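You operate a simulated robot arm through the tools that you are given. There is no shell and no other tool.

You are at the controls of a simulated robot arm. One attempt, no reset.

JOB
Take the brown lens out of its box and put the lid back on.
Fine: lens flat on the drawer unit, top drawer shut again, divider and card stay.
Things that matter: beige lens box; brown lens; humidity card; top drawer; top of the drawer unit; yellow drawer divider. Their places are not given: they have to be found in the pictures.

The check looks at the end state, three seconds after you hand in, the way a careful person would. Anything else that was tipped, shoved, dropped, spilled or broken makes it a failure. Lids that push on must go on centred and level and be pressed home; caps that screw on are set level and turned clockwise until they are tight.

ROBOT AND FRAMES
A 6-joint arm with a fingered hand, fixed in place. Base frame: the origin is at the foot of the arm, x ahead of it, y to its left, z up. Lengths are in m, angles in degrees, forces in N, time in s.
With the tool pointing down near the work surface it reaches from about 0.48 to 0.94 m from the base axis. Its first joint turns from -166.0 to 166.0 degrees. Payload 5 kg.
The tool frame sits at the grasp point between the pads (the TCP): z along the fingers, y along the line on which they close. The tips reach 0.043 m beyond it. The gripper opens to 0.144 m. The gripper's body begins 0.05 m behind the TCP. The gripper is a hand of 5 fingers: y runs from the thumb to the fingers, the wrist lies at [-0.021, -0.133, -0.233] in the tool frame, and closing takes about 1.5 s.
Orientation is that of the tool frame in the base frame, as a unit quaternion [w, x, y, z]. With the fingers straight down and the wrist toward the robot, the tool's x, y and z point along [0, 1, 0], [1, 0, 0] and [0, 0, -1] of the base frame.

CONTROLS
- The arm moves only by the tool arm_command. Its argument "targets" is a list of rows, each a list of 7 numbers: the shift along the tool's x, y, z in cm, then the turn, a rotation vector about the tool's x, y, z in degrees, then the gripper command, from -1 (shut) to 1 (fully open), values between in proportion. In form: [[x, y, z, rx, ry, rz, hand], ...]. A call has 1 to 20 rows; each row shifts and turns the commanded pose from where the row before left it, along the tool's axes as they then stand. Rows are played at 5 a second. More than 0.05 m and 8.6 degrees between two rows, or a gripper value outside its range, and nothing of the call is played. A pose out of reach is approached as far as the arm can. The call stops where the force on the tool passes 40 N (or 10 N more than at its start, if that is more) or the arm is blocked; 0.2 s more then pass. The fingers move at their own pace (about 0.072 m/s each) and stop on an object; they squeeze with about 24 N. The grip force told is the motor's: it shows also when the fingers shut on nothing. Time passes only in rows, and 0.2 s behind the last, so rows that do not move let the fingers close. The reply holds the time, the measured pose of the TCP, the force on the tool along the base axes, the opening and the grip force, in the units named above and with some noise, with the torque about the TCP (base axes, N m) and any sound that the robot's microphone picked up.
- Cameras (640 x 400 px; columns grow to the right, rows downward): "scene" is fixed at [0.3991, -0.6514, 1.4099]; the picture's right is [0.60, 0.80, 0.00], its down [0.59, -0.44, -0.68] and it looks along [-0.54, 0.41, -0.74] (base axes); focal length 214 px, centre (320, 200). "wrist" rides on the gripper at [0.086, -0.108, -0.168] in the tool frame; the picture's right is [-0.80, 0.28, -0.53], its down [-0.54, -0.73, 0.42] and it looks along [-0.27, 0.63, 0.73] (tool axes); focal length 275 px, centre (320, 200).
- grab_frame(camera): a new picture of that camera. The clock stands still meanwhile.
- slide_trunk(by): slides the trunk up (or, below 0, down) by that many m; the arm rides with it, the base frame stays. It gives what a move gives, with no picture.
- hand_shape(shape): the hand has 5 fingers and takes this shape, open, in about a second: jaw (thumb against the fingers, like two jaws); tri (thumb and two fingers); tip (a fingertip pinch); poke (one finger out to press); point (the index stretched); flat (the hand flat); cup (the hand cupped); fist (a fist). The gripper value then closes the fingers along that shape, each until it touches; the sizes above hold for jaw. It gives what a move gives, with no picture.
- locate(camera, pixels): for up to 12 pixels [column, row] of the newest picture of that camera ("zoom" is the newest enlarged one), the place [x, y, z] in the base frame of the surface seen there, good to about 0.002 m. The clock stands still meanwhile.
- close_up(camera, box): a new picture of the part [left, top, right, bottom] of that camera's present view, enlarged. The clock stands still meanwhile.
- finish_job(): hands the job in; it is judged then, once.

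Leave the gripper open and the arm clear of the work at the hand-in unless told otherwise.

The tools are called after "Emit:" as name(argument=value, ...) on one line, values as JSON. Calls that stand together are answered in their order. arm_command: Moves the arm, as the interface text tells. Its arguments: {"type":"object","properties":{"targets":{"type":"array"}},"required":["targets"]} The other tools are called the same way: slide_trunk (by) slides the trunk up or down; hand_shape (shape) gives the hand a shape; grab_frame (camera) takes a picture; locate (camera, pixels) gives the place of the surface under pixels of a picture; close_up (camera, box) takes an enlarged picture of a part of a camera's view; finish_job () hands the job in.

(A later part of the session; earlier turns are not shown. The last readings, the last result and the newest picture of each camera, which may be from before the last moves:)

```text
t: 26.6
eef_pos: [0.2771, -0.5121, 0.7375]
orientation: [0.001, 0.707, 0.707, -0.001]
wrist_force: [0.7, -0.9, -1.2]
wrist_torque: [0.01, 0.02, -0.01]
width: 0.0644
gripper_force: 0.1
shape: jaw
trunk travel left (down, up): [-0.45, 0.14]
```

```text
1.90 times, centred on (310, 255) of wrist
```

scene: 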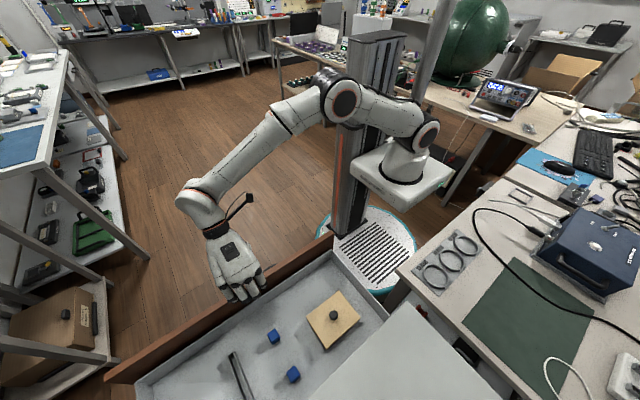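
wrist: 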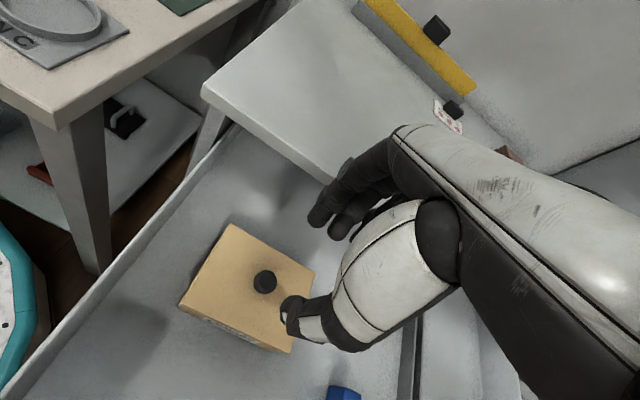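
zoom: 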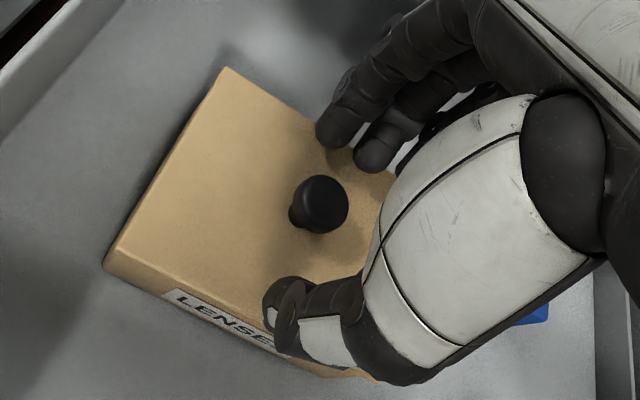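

The knob is midway between thumb and index. Closing on it.

Emit:
arm_command(targets=[[0, 0, 0, 0, 0, 0, -0.6], [0, 0, 0, 0, 0, 0, -1], [0, 0, 0, 0, 0, 0, -1], [0, 0, 0, 0, 0, 0, -1], [0, 0, 0, 0, 0, 0, -1], [0, 0, 0, 0, 0, 0, -1], [0, 0, 0, 0, 0, 0, -1]])

Emit:
close_up(camera="wrist", box=[220, 150, 400, 360])

```text
t: 28.1
eef_pos: [0.2765, -0.5128, 0.7387]
orientation: [0.001, 0.708, 0.706, -0.001]
wrist_force: [-0.1, -0.7, 0.8]
wrist_torque: [0.0, -0.05, -0.02]
width: 0.0151
gripper_force: 24.2
shape: jaw
trunk travel left (down, up): [-0.45, 0.14]
heard: snap
```

```text
1.90 times, centred on (310, 255) of wrist
```

zoom: 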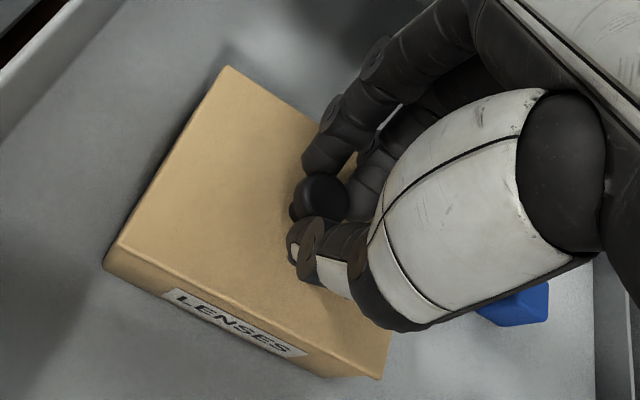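

A "snap" was heard while closing. Width 0.015, grip 24 N on the knob. I'll look carefully at the scene before moving.

Emit:
close_up(camera="scene", box=[240, 250, 400, 370])

Emit:
close_up(camera="wrist", box=[270, 215, 350, 300])

Emit:
grab_frame(camera="wrist")

```text
3.33 times, centred on (320, 310) of scene
```

zoom: 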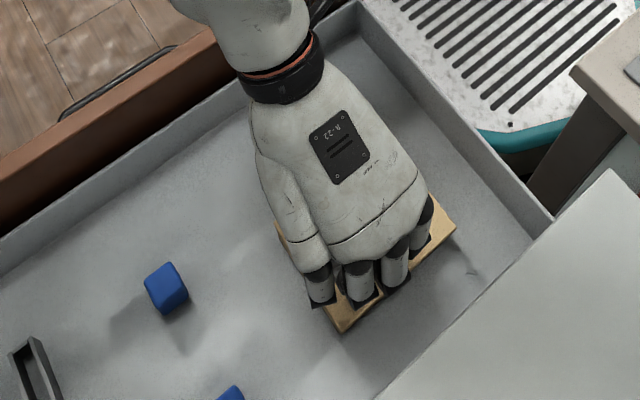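

```text
4.71 times, centred on (310, 258) of wrist
```

zoom: 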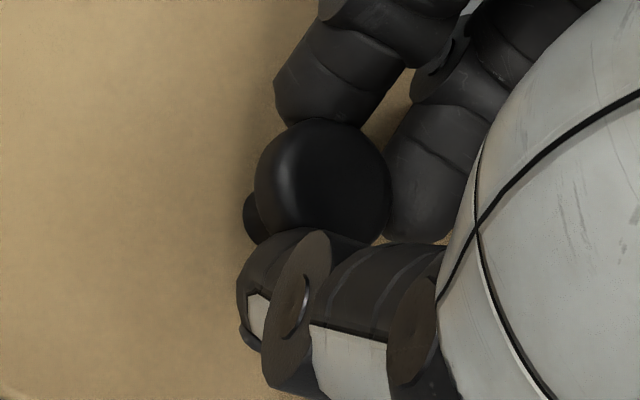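

```text
taken
```

wrist: 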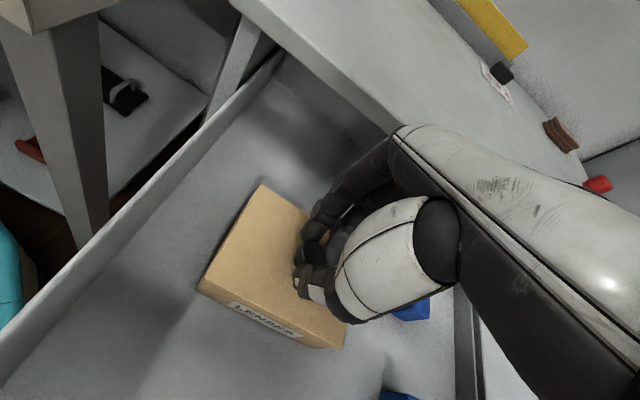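

Nothing looks broken. The snap may be the press-fit lid letting go. I'll lift 2 cm slowly and watch.

Emit:
arm_command(targets=[[0, 0, -0.3, 0, 0, 0, -1], [0, 0, -0.4, 0, 0, 0, -1], [0, 0, -0.5, 0, 0, 0, -1], [0, 0, -0.8, 0, 0, 0, -1]])

Emit:
grab_frame(camera="wrist")

Emit:
close_up(camera="scene", box=[240, 250, 400, 370])

```text
t: 29.1
eef_pos: [0.2773, -0.5112, 0.7588]
orientation: [0.001, 0.707, 0.707, 0.0]
wrist_force: [-0.6, 0.2, -0.4]
wrist_torque: [0.01, -0.01, -0.06]
width: 0.015
gripper_force: 23.8
shape: jaw
trunk travel left (down, up): [-0.45, 0.14]
```

```text
taken
```

wrist: 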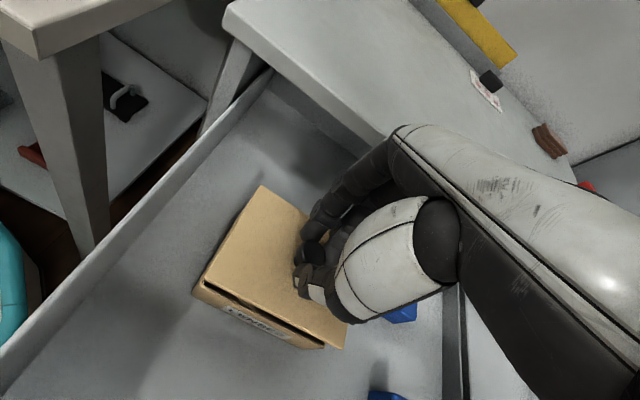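

```text
3.33 times, centred on (320, 310) of scene
```

zoom: 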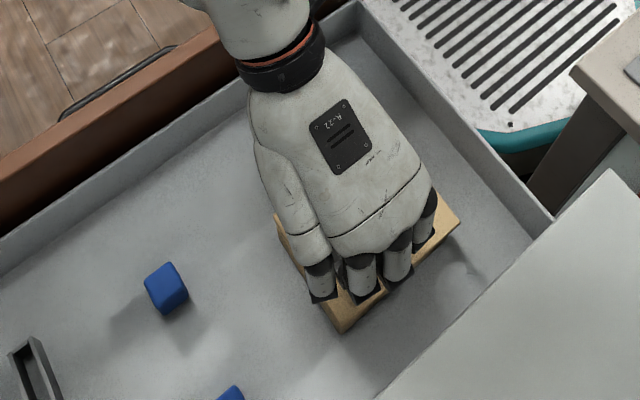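

The lid lifts off with the hand and the box stays put. I'll rise 12 cm more and look into the box.

Emit:
arm_command(targets=[[0, 0, -2, 0, 0, 0, -1], [0, 0, -3, 0, 0, 0, -1], [0, 0, -4, 0, 0, 0, -1], [0, 0, -3, 0, 0, 0, -1], [0, 0, -3, 0, 0, 0, -1], [0, 0, -3, 0, 0, 0, -1], [0, 0, -3, 0, 0, 0, -1]])

Emit:
grab_frame(camera="wrist")

Emit:
grab_frame(camera="scene")

```text
t: 30.8
eef_pos: [0.2751, -0.5131, 0.9677]
orientation: [0.0, 0.708, 0.707, 0.0]
wrist_force: [-0.8, 0.8, -1.1]
wrist_torque: [0.04, 0.02, 0.0]
width: 0.0151
gripper_force: 23.8
shape: jaw
trunk travel left (down, up): [-0.45, 0.14]
```

```text
taken
```

wrist: 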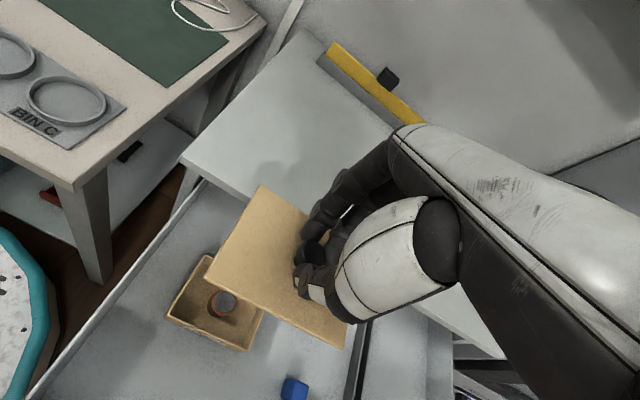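

```text
taken
```

scene: 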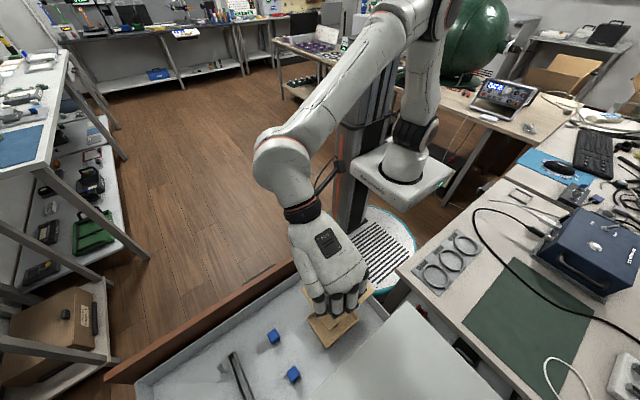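

The brown-ringed lens is visible in the box at wrist (222,303). Now I'll carry the lid to a clear spot on the unit top near (0.50,-0.47).

Emit:
arm_command(targets=[[0.7, 3.73, 0, 0, 0, 0, -1], [0.7, 3.73, 0, 0, 0, 0, -1], [0.7, 3.73, 0, 0, 0, 0, -1], [0.7, 3.73, 0, 0, 0, 0, -1], [0.7, 3.73, 0, 0, 0, 0, -1], [0.7, 3.73, 0, 0, 0, 0, -1], [0, 0, 3, 0, 0, 0, -1], [0, 0, 2, 0, 0, 0, -1], [0, 0, 0, 0, 0, 0, -1]])

Emit:
grab_frame(camera="wrist")

Emit:
grab_frame(camera="scene")

```text
t: 32.8
eef_pos: [0.5031, -0.4724, 0.9176]
orientation: [0.001, 0.708, 0.706, 0.0]
wrist_force: [0.5, -0.5, -0.7]
wrist_torque: [0.03, 0.02, 0.03]
width: 0.0147
gripper_force: 23.8
shape: jaw
trunk travel left (down, up): [-0.45, 0.14]
```

```text
taken
```

wrist: 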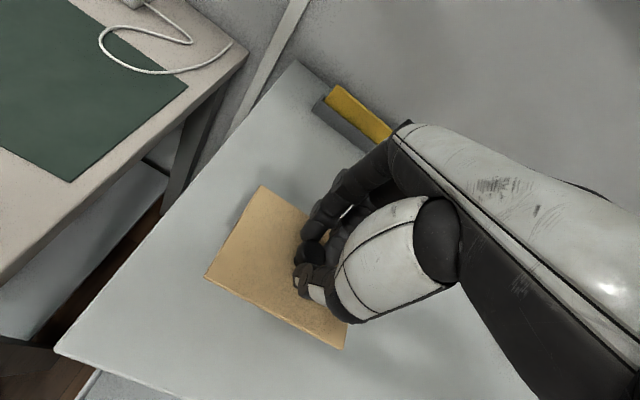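

```text
taken
```

scene: 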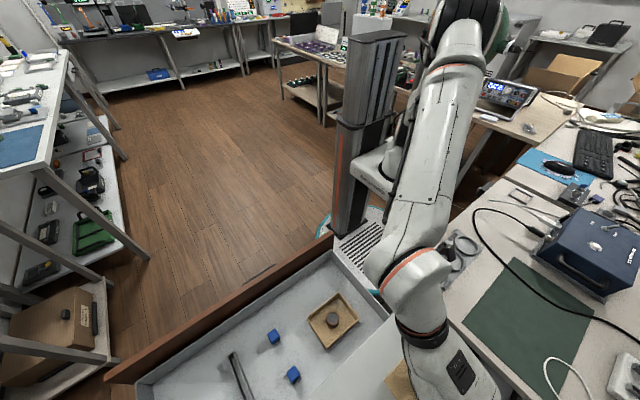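

The lid is level over the top. The open box is visible in the scene at (333,318), so I'll enlarge and measure the lens while it's unobstructed.

Emit:
close_up(camera="scene", box=[300, 285, 370, 355])

Emit:
close_up(camera="wrist", box=[190, 170, 370, 360])

```text
5.71 times, centred on (335, 320) of scene
```

zoom: 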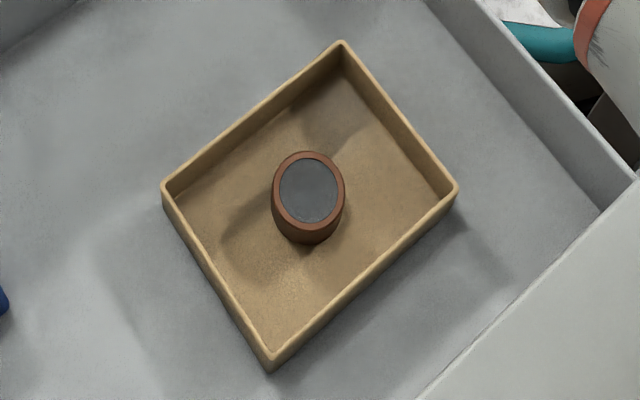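

```text
2.11 times, centred on (280, 265) of wrist
```

zoom: 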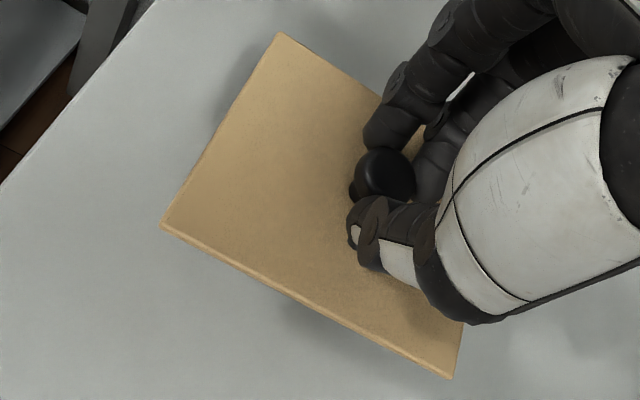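

The lens is a brown-rimmed short cylinder standing flat in the box. I'll re-take the scene enlargement to locate its rim and the box's walls.

Emit:
close_up(camera="scene", box=[300, 285, 370, 355])

Emit:
locate(camera="zoom", pixels=[[308, 190], [308, 155], [308, 223], [276, 190], [341, 190], [308, 240], [340, 43], [164, 190], [272, 362], [455, 190], [250, 250], [340, 100]])

```text
5.71 times, centred on (335, 320) of scene
```

zoom: 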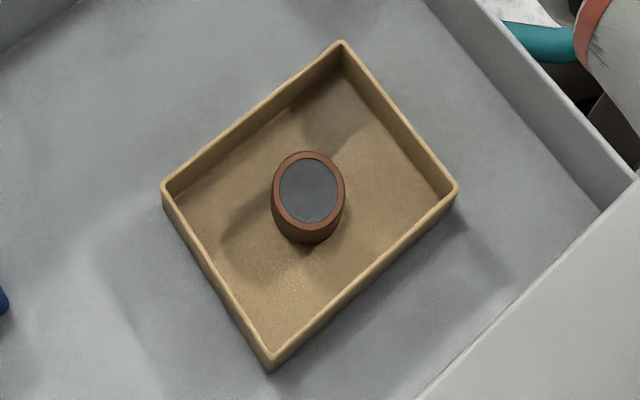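

```text
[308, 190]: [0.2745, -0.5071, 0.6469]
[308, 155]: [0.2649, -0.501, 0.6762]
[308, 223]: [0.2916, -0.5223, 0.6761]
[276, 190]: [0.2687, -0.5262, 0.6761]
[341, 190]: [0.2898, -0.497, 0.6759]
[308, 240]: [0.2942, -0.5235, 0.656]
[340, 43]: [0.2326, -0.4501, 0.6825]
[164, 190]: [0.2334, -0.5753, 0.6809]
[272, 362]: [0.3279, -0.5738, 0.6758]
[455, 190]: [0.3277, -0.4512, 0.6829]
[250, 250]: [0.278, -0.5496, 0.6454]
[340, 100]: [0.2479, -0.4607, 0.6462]
```

The lens rim is at z≈0.676, centre (0.279,-0.512), about 38 mm wide and 30 mm tall. The box wall tops are at z≈0.6825. First I'll set the lid down: lower 4.2 cm, then 2 mm steps, reading the force.

Emit:
arm_command(targets=[[0, 0, 2, 0, 0, 0, -1], [0, 0, 1.4, 0, 0, 0, -1], [0, 0, 0.8, 0, 0, 0, -1], [0, 0, 0.3, 0, 0, 0, -1], [0, 0, 0.3, 0, 0, 0, -1]])

Emit:
close_up(camera="wrist", box=[190, 170, 370, 360])

```text
t: 34.0
eef_pos: [0.5019, -0.4714, 0.8702]
orientation: [0.0, 0.707, 0.707, -0.001]
wrist_force: [-0.3, -0.3, -0.1]
wrist_torque: [0.02, -0.03, -0.01]
width: 0.0148
gripper_force: 23.6
shape: jaw
trunk travel left (down, up): [-0.45, 0.14]
```

```text
2.11 times, centred on (280, 265) of wrist
```

zoom: 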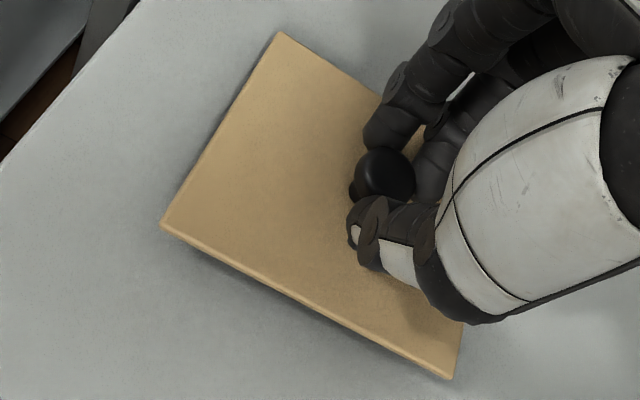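

No contact yet at TCP z 0.870. The lid hovers about 1 cm up. I'll continue down in 2 mm steps.

Emit:
arm_command(targets=[[0, 0, 0.2, 0, 0, 0, -1], [0, 0, 0.2, 0, 0, 0, -1], [0, 0, 0.2, 0, 0, 0, -1]])

Emit:
close_up(camera="wrist", box=[190, 170, 370, 360])

```text
t: 34.8
eef_pos: [0.5022, -0.4721, 0.8632]
orientation: [0.0, 0.708, 0.707, -0.001]
wrist_force: [-0.1, 0.3, 0.1]
wrist_torque: [0.0, -0.03, 0.02]
width: 0.0147
gripper_force: 23.7
shape: jaw
trunk travel left (down, up): [-0.45, 0.14]
```

```text
2.11 times, centred on (280, 265) of wrist
```

zoom: 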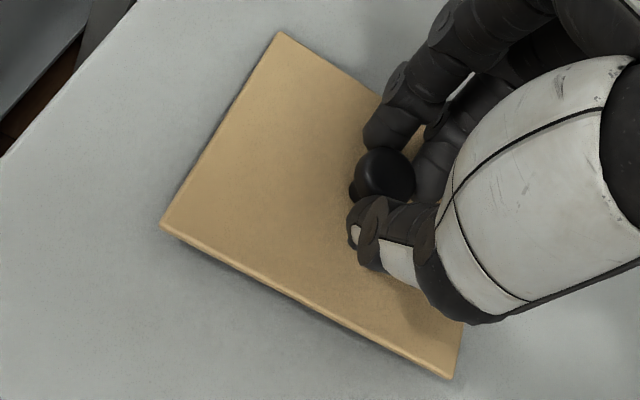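

Still no contact. Two more 1.5 mm steps, then read the force again.

Emit:
arm_command(targets=[[0, 0, 0.15, 0, 0, 0, -1], [0, 0, 0.15, 0, 0, 0, -1], [0, 0, 0, 0, 0, 0, -1]])

Emit:
close_up(camera="wrist", box=[190, 170, 370, 360])

```text
t: 35.5
eef_pos: [0.5016, -0.4713, 0.8609]
orientation: [0.001, 0.708, 0.706, -0.001]
wrist_force: [0.2, -0.1, -0.7]
wrist_torque: [0.04, 0.05, -0.01]
width: 0.0147
gripper_force: 24.2
shape: jaw
trunk travel left (down, up): [-0.45, 0.14]
```

```text
2.11 times, centred on (280, 265) of wrist
```

zoom: 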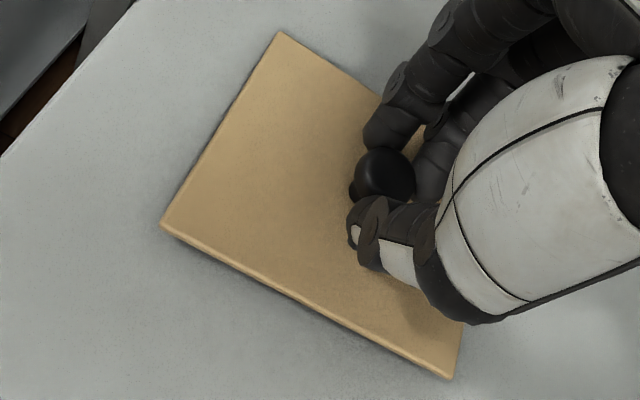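

Still no force. Two more 1.5 mm steps.

Emit:
arm_command(targets=[[0, 0, 0.15, 0, 0, 0, -1], [0, 0, 0.15, 0, 0, 0, -1], [0, 0, 0, 0, 0, 0, -1]])

Emit:
close_up(camera="wrist", box=[190, 170, 370, 360])

```text
t: 36.4
eef_pos: [0.502, -0.4705, 0.8587]
orientation: [0.0, 0.708, 0.707, 0.0]
wrist_force: [-0.4, -0.1, 0.0]
wrist_torque: [0.01, -0.02, 0.02]
width: 0.0147
gripper_force: 23.8
shape: jaw
trunk travel left (down, up): [-0.45, 0.14]
```

```text
2.11 times, centred on (280, 265) of wrist
```

zoom: 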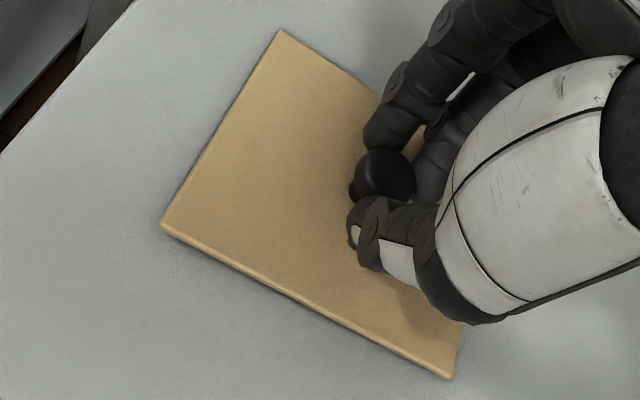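

Shadow nearly closed and no force yet. Three 1 mm steps.

Emit:
arm_command(targets=[[0, 0, 0.1, 0, 0, 0, -1], [0, 0, 0.1, 0, 0, 0, -1], [0, 0, 0, 0, 0, 0, -1]])

Emit:
locate(camera="zoom", pixels=[[170, 222], [280, 40], [440, 365], [300, 200], [200, 275], [150, 230]])

```text
t: 37.1
eef_pos: [0.5017, -0.4701, 0.8568]
orientation: [0.001, 0.708, 0.706, 0.0]
wrist_force: [0.1, 0.6, 3.6]
wrist_torque: [0.07, -0.12, 0.02]
width: 0.0149
gripper_force: 24.0
shape: jaw
trunk travel left (down, up): [-0.45, 0.14]
```

```text
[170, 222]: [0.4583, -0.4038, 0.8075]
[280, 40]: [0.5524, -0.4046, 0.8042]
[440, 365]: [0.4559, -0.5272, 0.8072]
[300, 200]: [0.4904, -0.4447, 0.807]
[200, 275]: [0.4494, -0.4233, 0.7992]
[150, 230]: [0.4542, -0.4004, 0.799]
```

Contact (3.6 N). The lid rests flat with its top at z≈0.807. Releasing and rising straight up.

Emit:
arm_command(targets=[[0, 0, 0, 0, 0, 0, -0.5], [0, 0, 0, 0, 0, 0, -0.1], [0, 0, 0, 0, 0, 0, -0.1], [0, 0, 0, 0, 0, 0, -0.1], [0, 0, -2, 0, 0, 0, -0.1], [0, 0, -4, 0, 0, 0, -0.1], [0, 0, -4, 0, 0, 0, -0.1], [0, 0, -4, 0, 0, 0, -0.1]])

Emit:
grab_frame(camera="wrist")

```text
t: 39.0
eef_pos: [0.5043, -0.47, 0.9954]
orientation: [0.001, 0.708, 0.706, 0.0]
wrist_force: [-0.1, 0.3, 0.0]
wrist_torque: [0.0, 0.01, 0.0]
width: 0.0644
gripper_force: 0.0
shape: jaw
trunk travel left (down, up): [-0.45, 0.14]
```

```text
taken
```

wrist: 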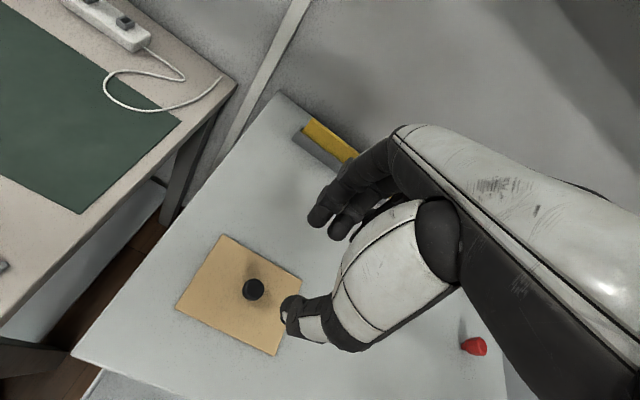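

The lid lies flat with its knob at (254,288). I'll locate its corners and knob for later, then try the "tri" hand shape here in free air to see how it looks.

Emit:
locate(camera="wrist", pixels=[[254, 285], [254, 290], [178, 303], [223, 236], [301, 280], [277, 354], [222, 300], [260, 330]])

Emit:
hand_shape(shape="tri")

Emit:
close_up(camera="wrist", box=[220, 110, 460, 370])

Emit:
grab_frame(camera="scene")

```text
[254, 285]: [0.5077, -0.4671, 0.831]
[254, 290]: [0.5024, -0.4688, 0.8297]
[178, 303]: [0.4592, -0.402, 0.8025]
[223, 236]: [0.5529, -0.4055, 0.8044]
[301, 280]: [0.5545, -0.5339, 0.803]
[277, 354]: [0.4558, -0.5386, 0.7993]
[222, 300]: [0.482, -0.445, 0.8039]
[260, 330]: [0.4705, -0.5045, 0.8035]
```

```text
t: 39.9
eef_pos: [0.5041, -0.471, 0.9948]
orientation: [0.0, 0.708, 0.706, 0.0]
wrist_force: [0.9, -0.2, 0.2]
wrist_torque: [-0.01, -0.02, -0.03]
width: 0.1437
gripper_force: 0.0
shape: tri
trunk travel left (down, up): [-0.45, 0.14]
```

```text
1.54 times, centred on (340, 240) of wrist
```

zoom: 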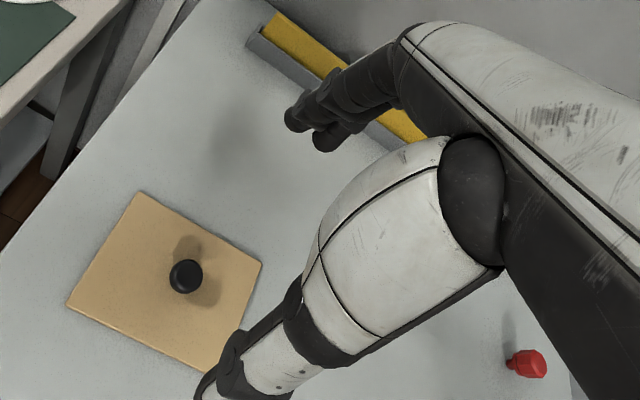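

```text
taken
```

scene: 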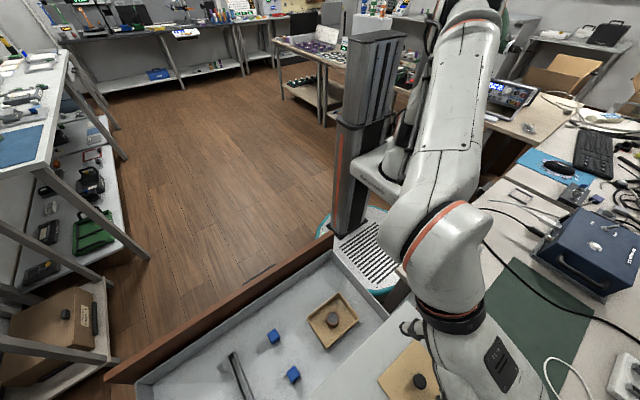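

"tri" shows two fingers opposing the thumb, with the others out of sight. I'll part-close it to about 5.5 cm and inspect where the tips sit.

Emit:
arm_command(targets=[[0, 0, 0, 0, 0, 0, -0.2], [0, 0, 0, 0, 0, 0, -0.2], [0, 0, 0, 0, 0, 0, -0.2], [0, 0, 0, 0, 0, 0, -0.2], [0, 0, 0, 0, 0, 0, -0.2]])

Emit:
close_up(camera="wrist", box=[240, 140, 420, 360])

Emit:
close_up(camera="scene", box=[380, 300, 540, 400])

```text
t: 41.0
eef_pos: [0.5025, -0.4708, 0.9961]
orientation: [0.0, 0.708, 0.707, -0.001]
wrist_force: [-0.3, -0.4, -0.8]
wrist_torque: [0.0, 0.03, 0.03]
width: 0.0581
gripper_force: 0.0
shape: tri
trunk travel left (down, up): [-0.45, 0.14]
```

```text
1.82 times, centred on (330, 250) of wrist
```

zoom: 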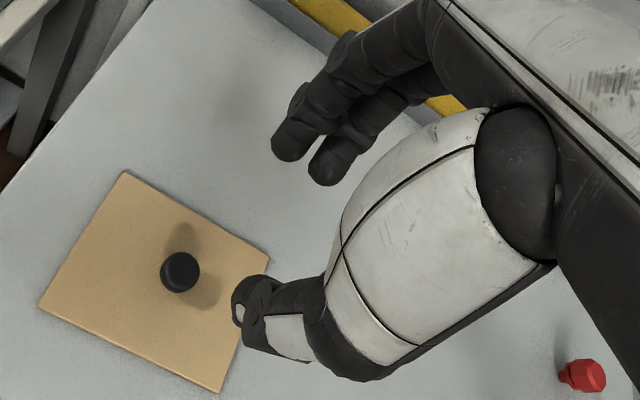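

```text
4.00 times, centred on (460, 350) of scene
```

zoom: 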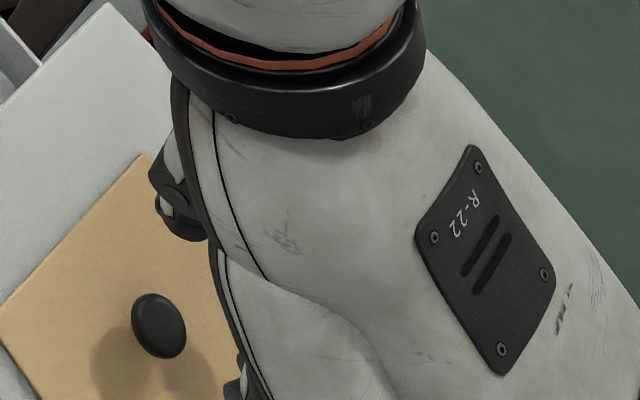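

In "tri" the index, middle and thumb keep about the jaw geometry, with the other two fingers folded away. That suits reaching into the box. I'll yaw the hand 45° (rz -45) so the fingers have the most room along the box's diagonal, then move back over the lens.

Emit:
arm_command(targets=[[0, 0, 0, 0, 0, -7.5, -0.2], [0, 0, 0, 0, 0, -7.5, -0.2], [0, 0, 0, 0, 0, -7.5, -0.2], [0, 0, 0, 0, 0, -7.5, -0.2], [0, 0, 0, 0, 0, -7.5, -0.2], [0, 0, 0, 0, 0, -7.5, -0.2], [2.58, -3.74, 0, 0, 0, 0, -0.2], [2.58, -3.74, 0, 0, 0, 0, -0.2], [2.58, -3.74, 0, 0, 0, 0, -0.2], [2.58, -3.74, 0, 0, 0, 0, -0.2], [2.58, -3.74, 0, 0, 0, 0, -0.2], [0, 0, 4, 0, 0, 0, -0.2], [0, 0, 4, 0, 0, 0, -0.2], [0, 0, 4, 0, 0, 0, -0.2], [0, 0, 3, 0, 0, 0, -0.2], [0, 0, 0, 0, 0, 0, -0.2]])

Emit:
grab_frame(camera="wrist")

Emit:
grab_frame(camera="scene")

```text
t: 44.5
eef_pos: [0.2779, -0.5105, 0.8429]
orientation: [0.0, 0.382, 0.924, 0.0]
wrist_force: [-0.4, 0.3, -0.3]
wrist_torque: [0.04, -0.02, 0.0]
width: 0.0579
gripper_force: 0.1
shape: tri
trunk travel left (down, up): [-0.45, 0.14]
```

```text
taken
```

wrist: 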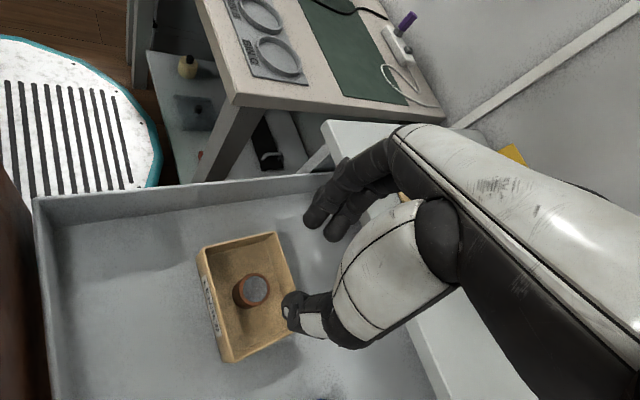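

```text
taken
```

scene: 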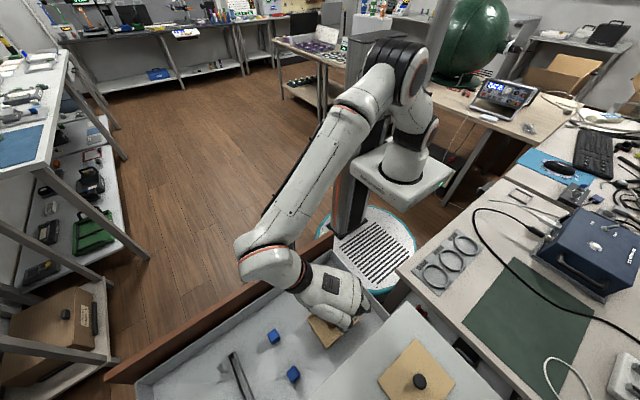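

I'm above the lens, seen at wrist (252,290). I'll enlarge and locate the rim precisely.

Emit:
close_up(camera="wrist", box=[190, 220, 330, 370])

Emit:
locate(camera="zoom", pixels=[[278, 142], [255, 170], [273, 212], [310, 190], [330, 175], [297, 212], [282, 175], [165, 90], [350, 60], [400, 260], [215, 360], [240, 185]])

```text
2.67 times, centred on (260, 295) of wrist
```

zoom: 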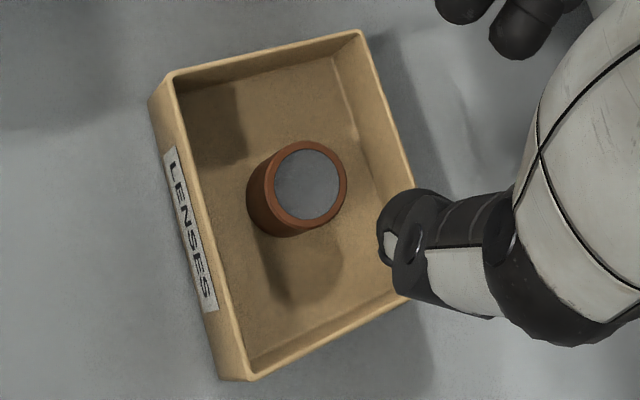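

```text
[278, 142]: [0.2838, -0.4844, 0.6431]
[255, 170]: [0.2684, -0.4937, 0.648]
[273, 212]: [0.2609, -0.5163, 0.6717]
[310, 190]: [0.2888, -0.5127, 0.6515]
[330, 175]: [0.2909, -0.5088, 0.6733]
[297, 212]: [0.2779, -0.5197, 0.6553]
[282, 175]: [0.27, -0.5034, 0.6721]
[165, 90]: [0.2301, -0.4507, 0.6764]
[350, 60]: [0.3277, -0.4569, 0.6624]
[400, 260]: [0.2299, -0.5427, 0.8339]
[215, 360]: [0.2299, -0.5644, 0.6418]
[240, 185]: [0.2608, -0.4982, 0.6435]
```

The lens centre estimates agree to about 2 mm with the TCP, about (0.279,-0.511). I'll lower 9.3 cm to just above the wall tops and check finger clearance.

Emit:
arm_command(targets=[[0, 0, 3, 0, 0, 0, -0.2], [0, 0, 3, 0, 0, 0, -0.2], [0, 0, 2, 0, 0, 0, -0.2], [0, 0, 1.3, 0, 0, 0, -0.2], [0, 0, 0, 0, 0, 0, -0.2]])

Emit:
close_up(camera="wrist", box=[230, 170, 390, 350])

Emit:
close_up(camera="scene", box=[250, 240, 410, 370])

```text
t: 45.6
eef_pos: [0.2777, -0.5112, 0.7538]
orientation: [0.001, 0.384, 0.924, 0.0]
wrist_force: [0.0, 0.1, 0.0]
wrist_torque: [-0.03, 0.02, -0.01]
width: 0.0576
gripper_force: 0.0
shape: tri
trunk travel left (down, up): [-0.45, 0.14]
```

```text
2.22 times, centred on (310, 260) of wrist
```

zoom: 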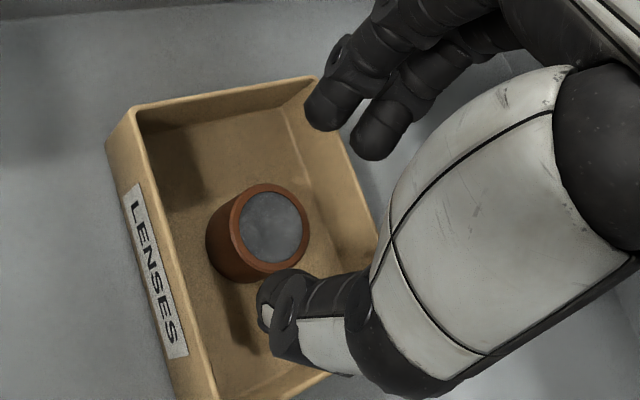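

```text
3.08 times, centred on (330, 305) of scene
```

zoom: 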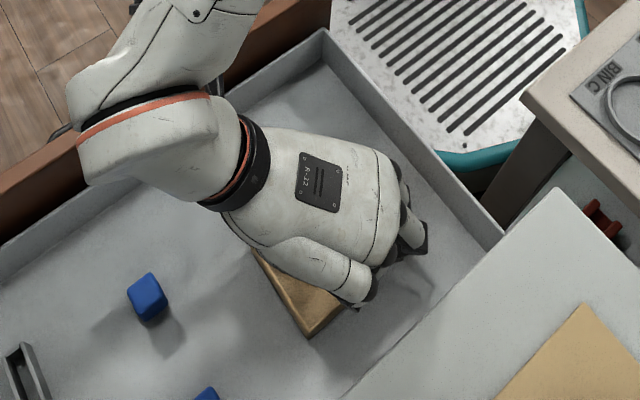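

At 45° the middle finger would come close to the +x wall. A full 90° yaw gives about 1 cm margin on every side, so I'll raise slightly and turn another -45° about tool z.

Emit:
arm_command(targets=[[0, 0, -2, 0, 0, 0, -0.2], [0, 0, 0, 0, 0, -7.5, -0.2], [0, 0, 0, 0, 0, -7.5, -0.2], [0, 0, 0, 0, 0, -7.5, -0.2], [0, 0, 0, 0, 0, -7.5, -0.2], [0, 0, 0, 0, 0, -7.5, -0.2], [0, 0, 0, 0, 0, -7.5, -0.2], [0, 0, 0, 0, 0, 0, -0.2]])

Emit:
grab_frame(camera="wrist")

Emit:
grab_frame(camera="scene")

Emit:
close_up(camera="wrist", box=[230, 170, 390, 350])

```text
t: 46.7
eef_pos: [0.3119, -0.4906, 0.7705]
orientation: [-0.019, 0.215, 0.976, -0.021]
wrist_force: [-28.3, -0.3, 19.3]
wrist_torque: [-0.2, -2.2, -0.29]
width: 0.0577
gripper_force: 0.1
shape: tri
out of reach, approached as far as the arm can: row 3, 4, 5
trunk travel left (down, up): [-0.45, 0.14]
stopped in row 5: the force on the tool passed its limit at 59 N (the readings are from after the stop); the commanded pose is now the measured one
```

```text
taken
```

wrist: 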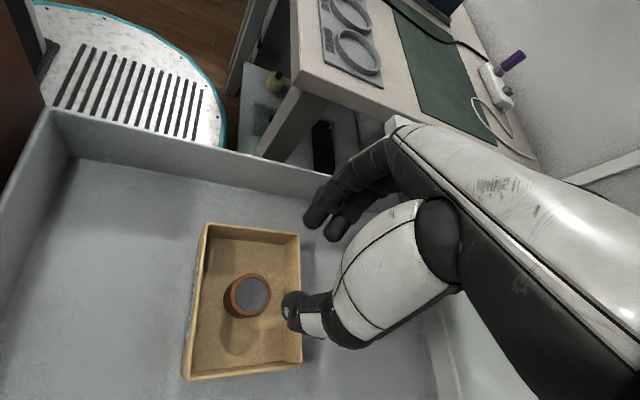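

```text
taken
```

scene: 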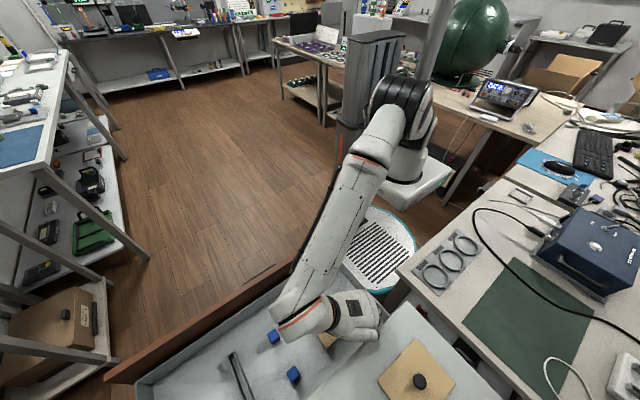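

```text
2.22 times, centred on (310, 260) of wrist
```

zoom: 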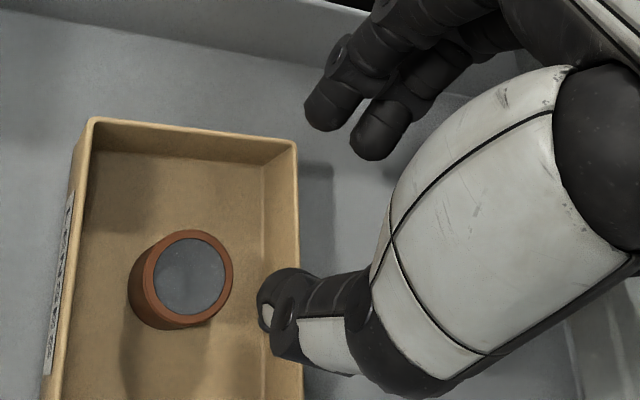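

The wrist ran out of range and the hand drifted against the unit's front edge, where it stopped. I'll back away up and toward -x, then reconsider the yaw.

Emit:
arm_command(targets=[[0.7, -1.0, -1, 0, 0, 0, -0.2], [0.8, -1.1, -1.5, 0, 0, 0, -0.2], [0.75, -1.1, -2, 0, 0, 0, -0.2], [0, 0, -3, 0, 0, 0, -0.2], [0, 0, 0, 0, 0, 7.5, -0.2], [0, 0, 0, 0, 0, 7.5, -0.2], [0, 0, 0, 0, 0, 5, -0.2]])

Emit:
grab_frame(camera="wrist")

Emit:
grab_frame(camera="scene")

```text
t: 48.3
eef_pos: [0.3154, -0.4872, 0.8386]
orientation: [-0.018, 0.38, 0.925, -0.024]
wrist_force: [-0.2, -0.1, -0.2]
wrist_torque: [-0.04, -0.01, 0.0]
width: 0.0581
gripper_force: 0.0
shape: tri
out of reach, approached as far as the arm can: row 2, 3, 4
trunk travel left (down, up): [-0.45, 0.14]
```

```text
taken
```

wrist: 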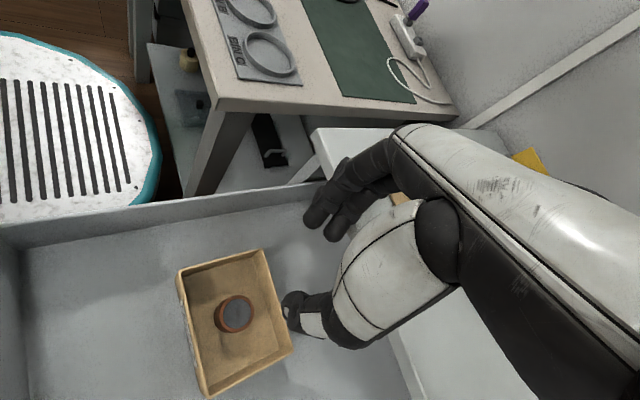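

```text
taken
```

scene: 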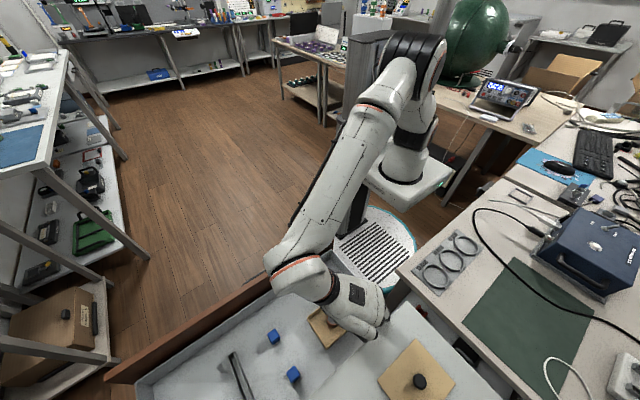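

I'm clear of the unit edge. I'll straighten the 3° tilt, move to about (0.26,-0.52,0.90) and then try the "tip" shape (only thumb and index), which would fit at this yaw.

Emit:
arm_command(targets=[[0, 0, -2, 0, 0, 0, -0.2], [0, 0, -2, -3.33, -0.85, 0.33, -0.2], [0.5, -2.1, -2, 0, 0, 0, -0.2], [0.5, -2.1, 0, 0, 0, 0, -0.2], [0.56, -2.0, 0, 0, 0, 0, -0.2], [0, 0, 0, 0, 0, 0, -0.2]])

Emit:
hand_shape(shape="tip")

Emit:
arm_command(targets=[[0, 0, 0, 0, 0, 0, -0.2], [0, 0, 0, 0, 0, 0, -0.2], [0, 0, 0, 0, 0, 0, -0.2], [0, 0, 0, 0, 0, 0, -0.2], [0, 0, 0, 0, 0, 0, -0.2], [0, 0, 0, 0, 0, 0, -0.2]])

Emit:
grab_frame(camera="wrist")

Emit:
grab_frame(camera="scene")

```text
t: 49.7
eef_pos: [0.2619, -0.5186, 0.8985]
orientation: [0.001, 0.383, 0.924, 0.001]
wrist_force: [-1.0, -0.7, 0.3]
wrist_torque: [-0.02, 0.01, -0.01]
width: 0.0578
gripper_force: 0.0
shape: tri
trunk travel left (down, up): [-0.45, 0.14]
```

```text
t: 50.6
eef_pos: [0.2614, -0.5186, 0.8983]
orientation: [0.002, 0.382, 0.924, 0.0]
wrist_force: [0.3, 0.4, 0.1]
wrist_torque: [0.01, 0.0, 0.05]
width: 0.1436
gripper_force: 0.1
shape: tip
trunk travel left (down, up): [-0.45, 0.14]
```

```text
t: 52.0
eef_pos: [0.2631, -0.5187, 0.8973]
orientation: [0.002, 0.383, 0.924, 0.0]
wrist_force: [-0.2, -0.4, 0.6]
wrist_torque: [0.01, 0.03, -0.01]
width: 0.0583
gripper_force: 0.0
shape: tip
trunk travel left (down, up): [-0.45, 0.14]
```

```text
taken
```

wrist: 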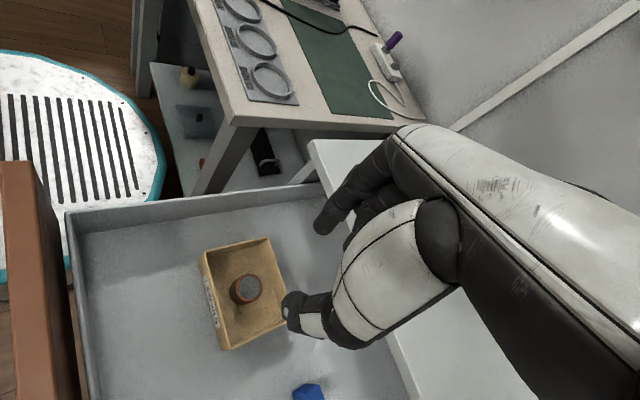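

```text
taken
```

scene: 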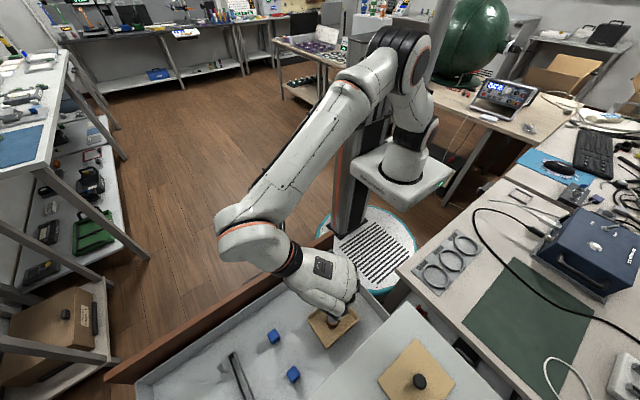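

"tip" leaves only the index and thumb extended, which is ideal. I'll re-check the lens position in this view in case the drawer moved.

Emit:
close_up(camera="wrist", box=[190, 220, 310, 360])

Emit:
close_up(camera="scene", box=[300, 285, 370, 355])

Emit:
locate(camera="zoom", pixels=[[164, 190], [272, 362], [455, 190], [440, 210], [300, 330], [200, 250], [310, 240], [345, 235], [280, 200], [275, 220]])

```text
2.86 times, centred on (250, 290) of wrist
```

zoom: 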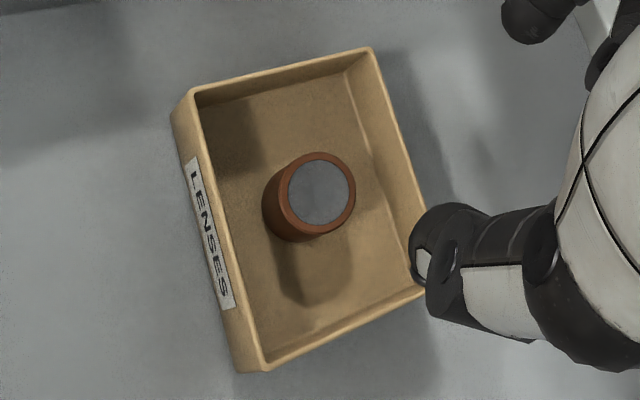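

```text
5.71 times, centred on (335, 320) of scene
```

zoom: 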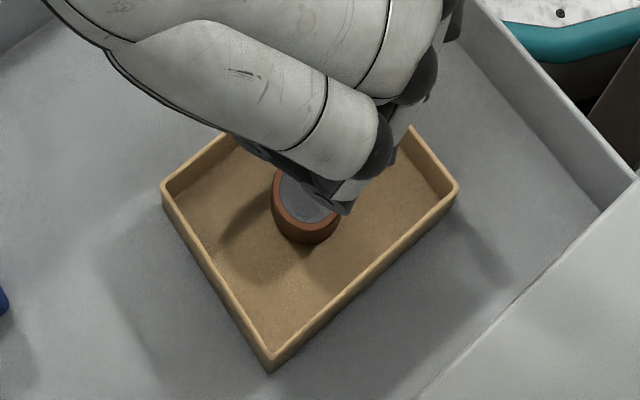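

```text
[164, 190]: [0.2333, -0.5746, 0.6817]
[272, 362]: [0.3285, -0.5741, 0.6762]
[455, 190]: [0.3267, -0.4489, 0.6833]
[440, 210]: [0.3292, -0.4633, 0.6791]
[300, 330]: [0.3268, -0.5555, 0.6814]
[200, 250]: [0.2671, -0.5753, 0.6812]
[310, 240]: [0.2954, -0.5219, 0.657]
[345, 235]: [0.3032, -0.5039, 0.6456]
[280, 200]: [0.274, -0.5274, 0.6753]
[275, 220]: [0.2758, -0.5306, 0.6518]
```

The box and lens are unmoved, with the lens centre at about (0.2795,-0.5107). I'll centre over it and lower to TCP z≈0.755.

Emit:
arm_command(targets=[[-0.64, 1.77, 0, 0, 0, 0, -0.25], [0, 0, 4, 0, 0, 0, -0.25], [0, 0, 4, 0, 0, 0, -0.25], [0, 0, 4, 0, 0, 0, -0.25], [0, 0, 2.3, 0, 0, 0, -0.25], [0, 0, 0, 0, 0, 0, -0.25]])

Emit:
close_up(camera="wrist", box=[230, 170, 390, 350])

Emit:
close_up(camera="scene", box=[290, 275, 380, 355])

```text
t: 53.4
eef_pos: [0.2793, -0.5133, 0.7559]
orientation: [0.001, 0.383, 0.924, 0.0]
wrist_force: [1.0, 0.4, 0.0]
wrist_torque: [0.0, -0.01, -0.01]
width: 0.0549
gripper_force: 0.1
shape: tip
trunk travel left (down, up): [-0.45, 0.14]
```

```text
2.22 times, centred on (310, 260) of wrist
```

zoom: 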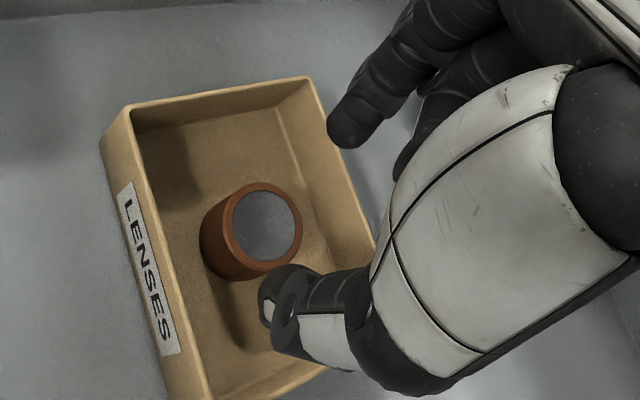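

```text
5.00 times, centred on (335, 315) of scene
```

zoom: 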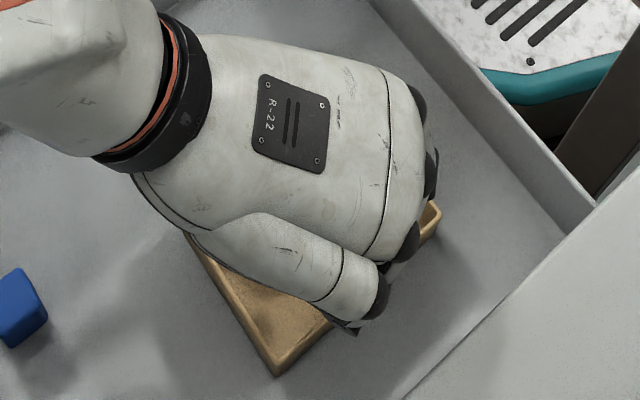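

Aligned within about 3 mm. I'll nudge +2 mm in tool x and lower 3.5 cm, then check finger clearance inside the box.

Emit:
arm_command(targets=[[0.2, 0, 1.5, 0, 0, 0, -0.25], [0, 0, 1.2, 0, 0, 0, -0.25], [0, 0, 0.8, 0, 0, 0, -0.25], [0, 0, 0, 0, 0, 0, -0.25]])

Emit:
close_up(camera="wrist", box=[230, 170, 390, 350])

```text
t: 54.4
eef_pos: [0.2783, -0.51, 0.7212]
orientation: [0.002, 0.383, 0.924, 0.001]
wrist_force: [0.3, -0.5, -0.5]
wrist_torque: [0.03, -0.01, -0.02]
width: 0.0548
gripper_force: 0.2
shape: tip
trunk travel left (down, up): [-0.45, 0.14]
```

```text
2.22 times, centred on (310, 260) of wrist
```

zoom: 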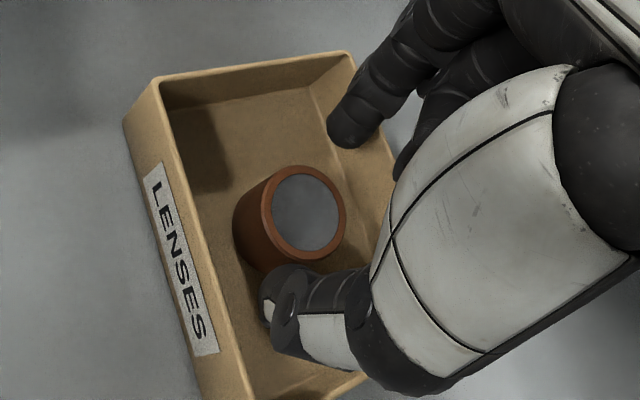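

I'll locate the index tip, thumb tip and the nearby wall tops to verify clearance before going deeper.

Emit:
locate(camera="zoom", pixels=[[335, 125], [350, 135], [370, 140], [380, 120], [395, 165], [385, 150], [265, 300], [285, 275], [300, 345], [310, 172], [342, 215], [275, 240]])

```text
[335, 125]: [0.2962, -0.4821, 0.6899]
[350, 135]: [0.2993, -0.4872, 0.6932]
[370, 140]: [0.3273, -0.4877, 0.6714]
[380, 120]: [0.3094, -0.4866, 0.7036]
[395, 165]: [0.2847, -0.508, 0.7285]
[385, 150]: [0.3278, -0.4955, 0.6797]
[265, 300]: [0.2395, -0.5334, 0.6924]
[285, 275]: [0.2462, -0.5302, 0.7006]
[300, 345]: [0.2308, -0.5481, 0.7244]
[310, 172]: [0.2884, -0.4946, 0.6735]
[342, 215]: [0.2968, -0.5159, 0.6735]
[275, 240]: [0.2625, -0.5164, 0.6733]
```

Clearances are about 4 mm on the thumb side and 15 mm on the index side. I'll narrow the opening slightly and lower the last 1.8 cm.

Emit:
arm_command(targets=[[0, 0, 0, 0, 0, 0, -0.33], [0, 0, 0.7, 0, 0, 0, -0.33], [0, 0, 0.7, 0, 0, 0, -0.33], [0, 0, 0.4, 0, 0, 0, -0.33], [0, 0, 0, 0, 0, 0, -0.33]])

Emit:
close_up(camera="wrist", box=[230, 170, 390, 350])

```text
t: 55.6
eef_pos: [0.2774, -0.5091, 0.7019]
orientation: [0.001, 0.383, 0.924, 0.0]
wrist_force: [0.1, -0.2, -0.2]
wrist_torque: [-0.01, 0.02, 0.0]
width: 0.0495
gripper_force: 0.1
shape: tip
trunk travel left (down, up): [-0.45, 0.14]
```

```text
2.22 times, centred on (310, 260) of wrist
```

zoom: 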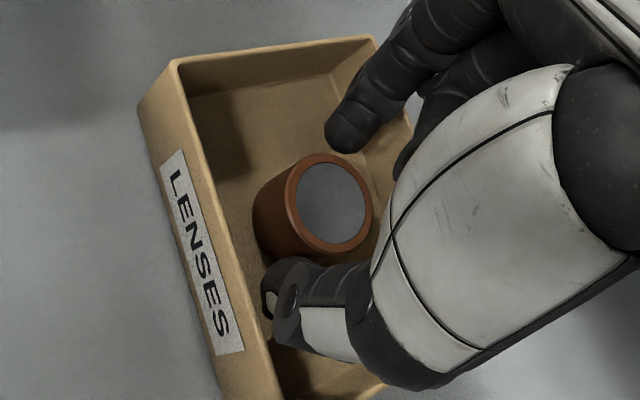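

No contact, and the lens sits between index and thumb. I'll lower 3 mm more and close gently.

Emit:
arm_command(targets=[[0, 0, 0.3, 0, 0, 0, -0.33], [0, 0, 0, 0, 0, 0, -0.42], [0, 0, 0, 0, 0, 0, -0.5], [0, 0, 0, 0, 0, 0, -0.6], [0, 0, 0, 0, 0, 0, -0.8], [0, 0, 0, 0, 0, 0, -1], [0, 0, 0, 0, 0, 0, -1]])

Emit:
close_up(camera="wrist", box=[230, 170, 390, 350])

```text
t: 57.2
eef_pos: [0.2775, -0.5082, 0.6998]
orientation: [0.001, 0.383, 0.924, 0.0]
wrist_force: [-0.1, -0.3, 1.0]
wrist_torque: [0.01, 0.04, -0.03]
width: 0.035
gripper_force: 23.9
shape: tip
trunk travel left (down, up): [-0.45, 0.14]
```

```text
2.22 times, centred on (310, 260) of wrist
```

zoom: 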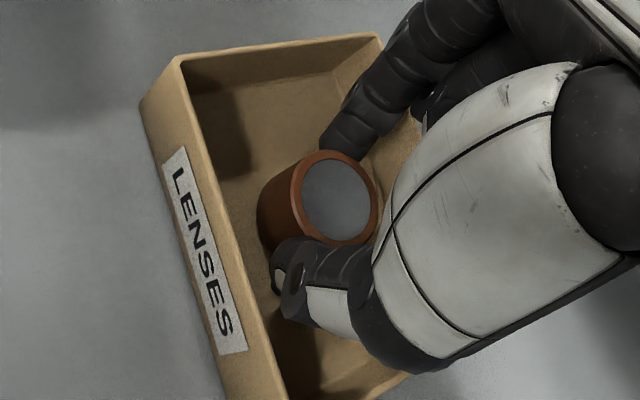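

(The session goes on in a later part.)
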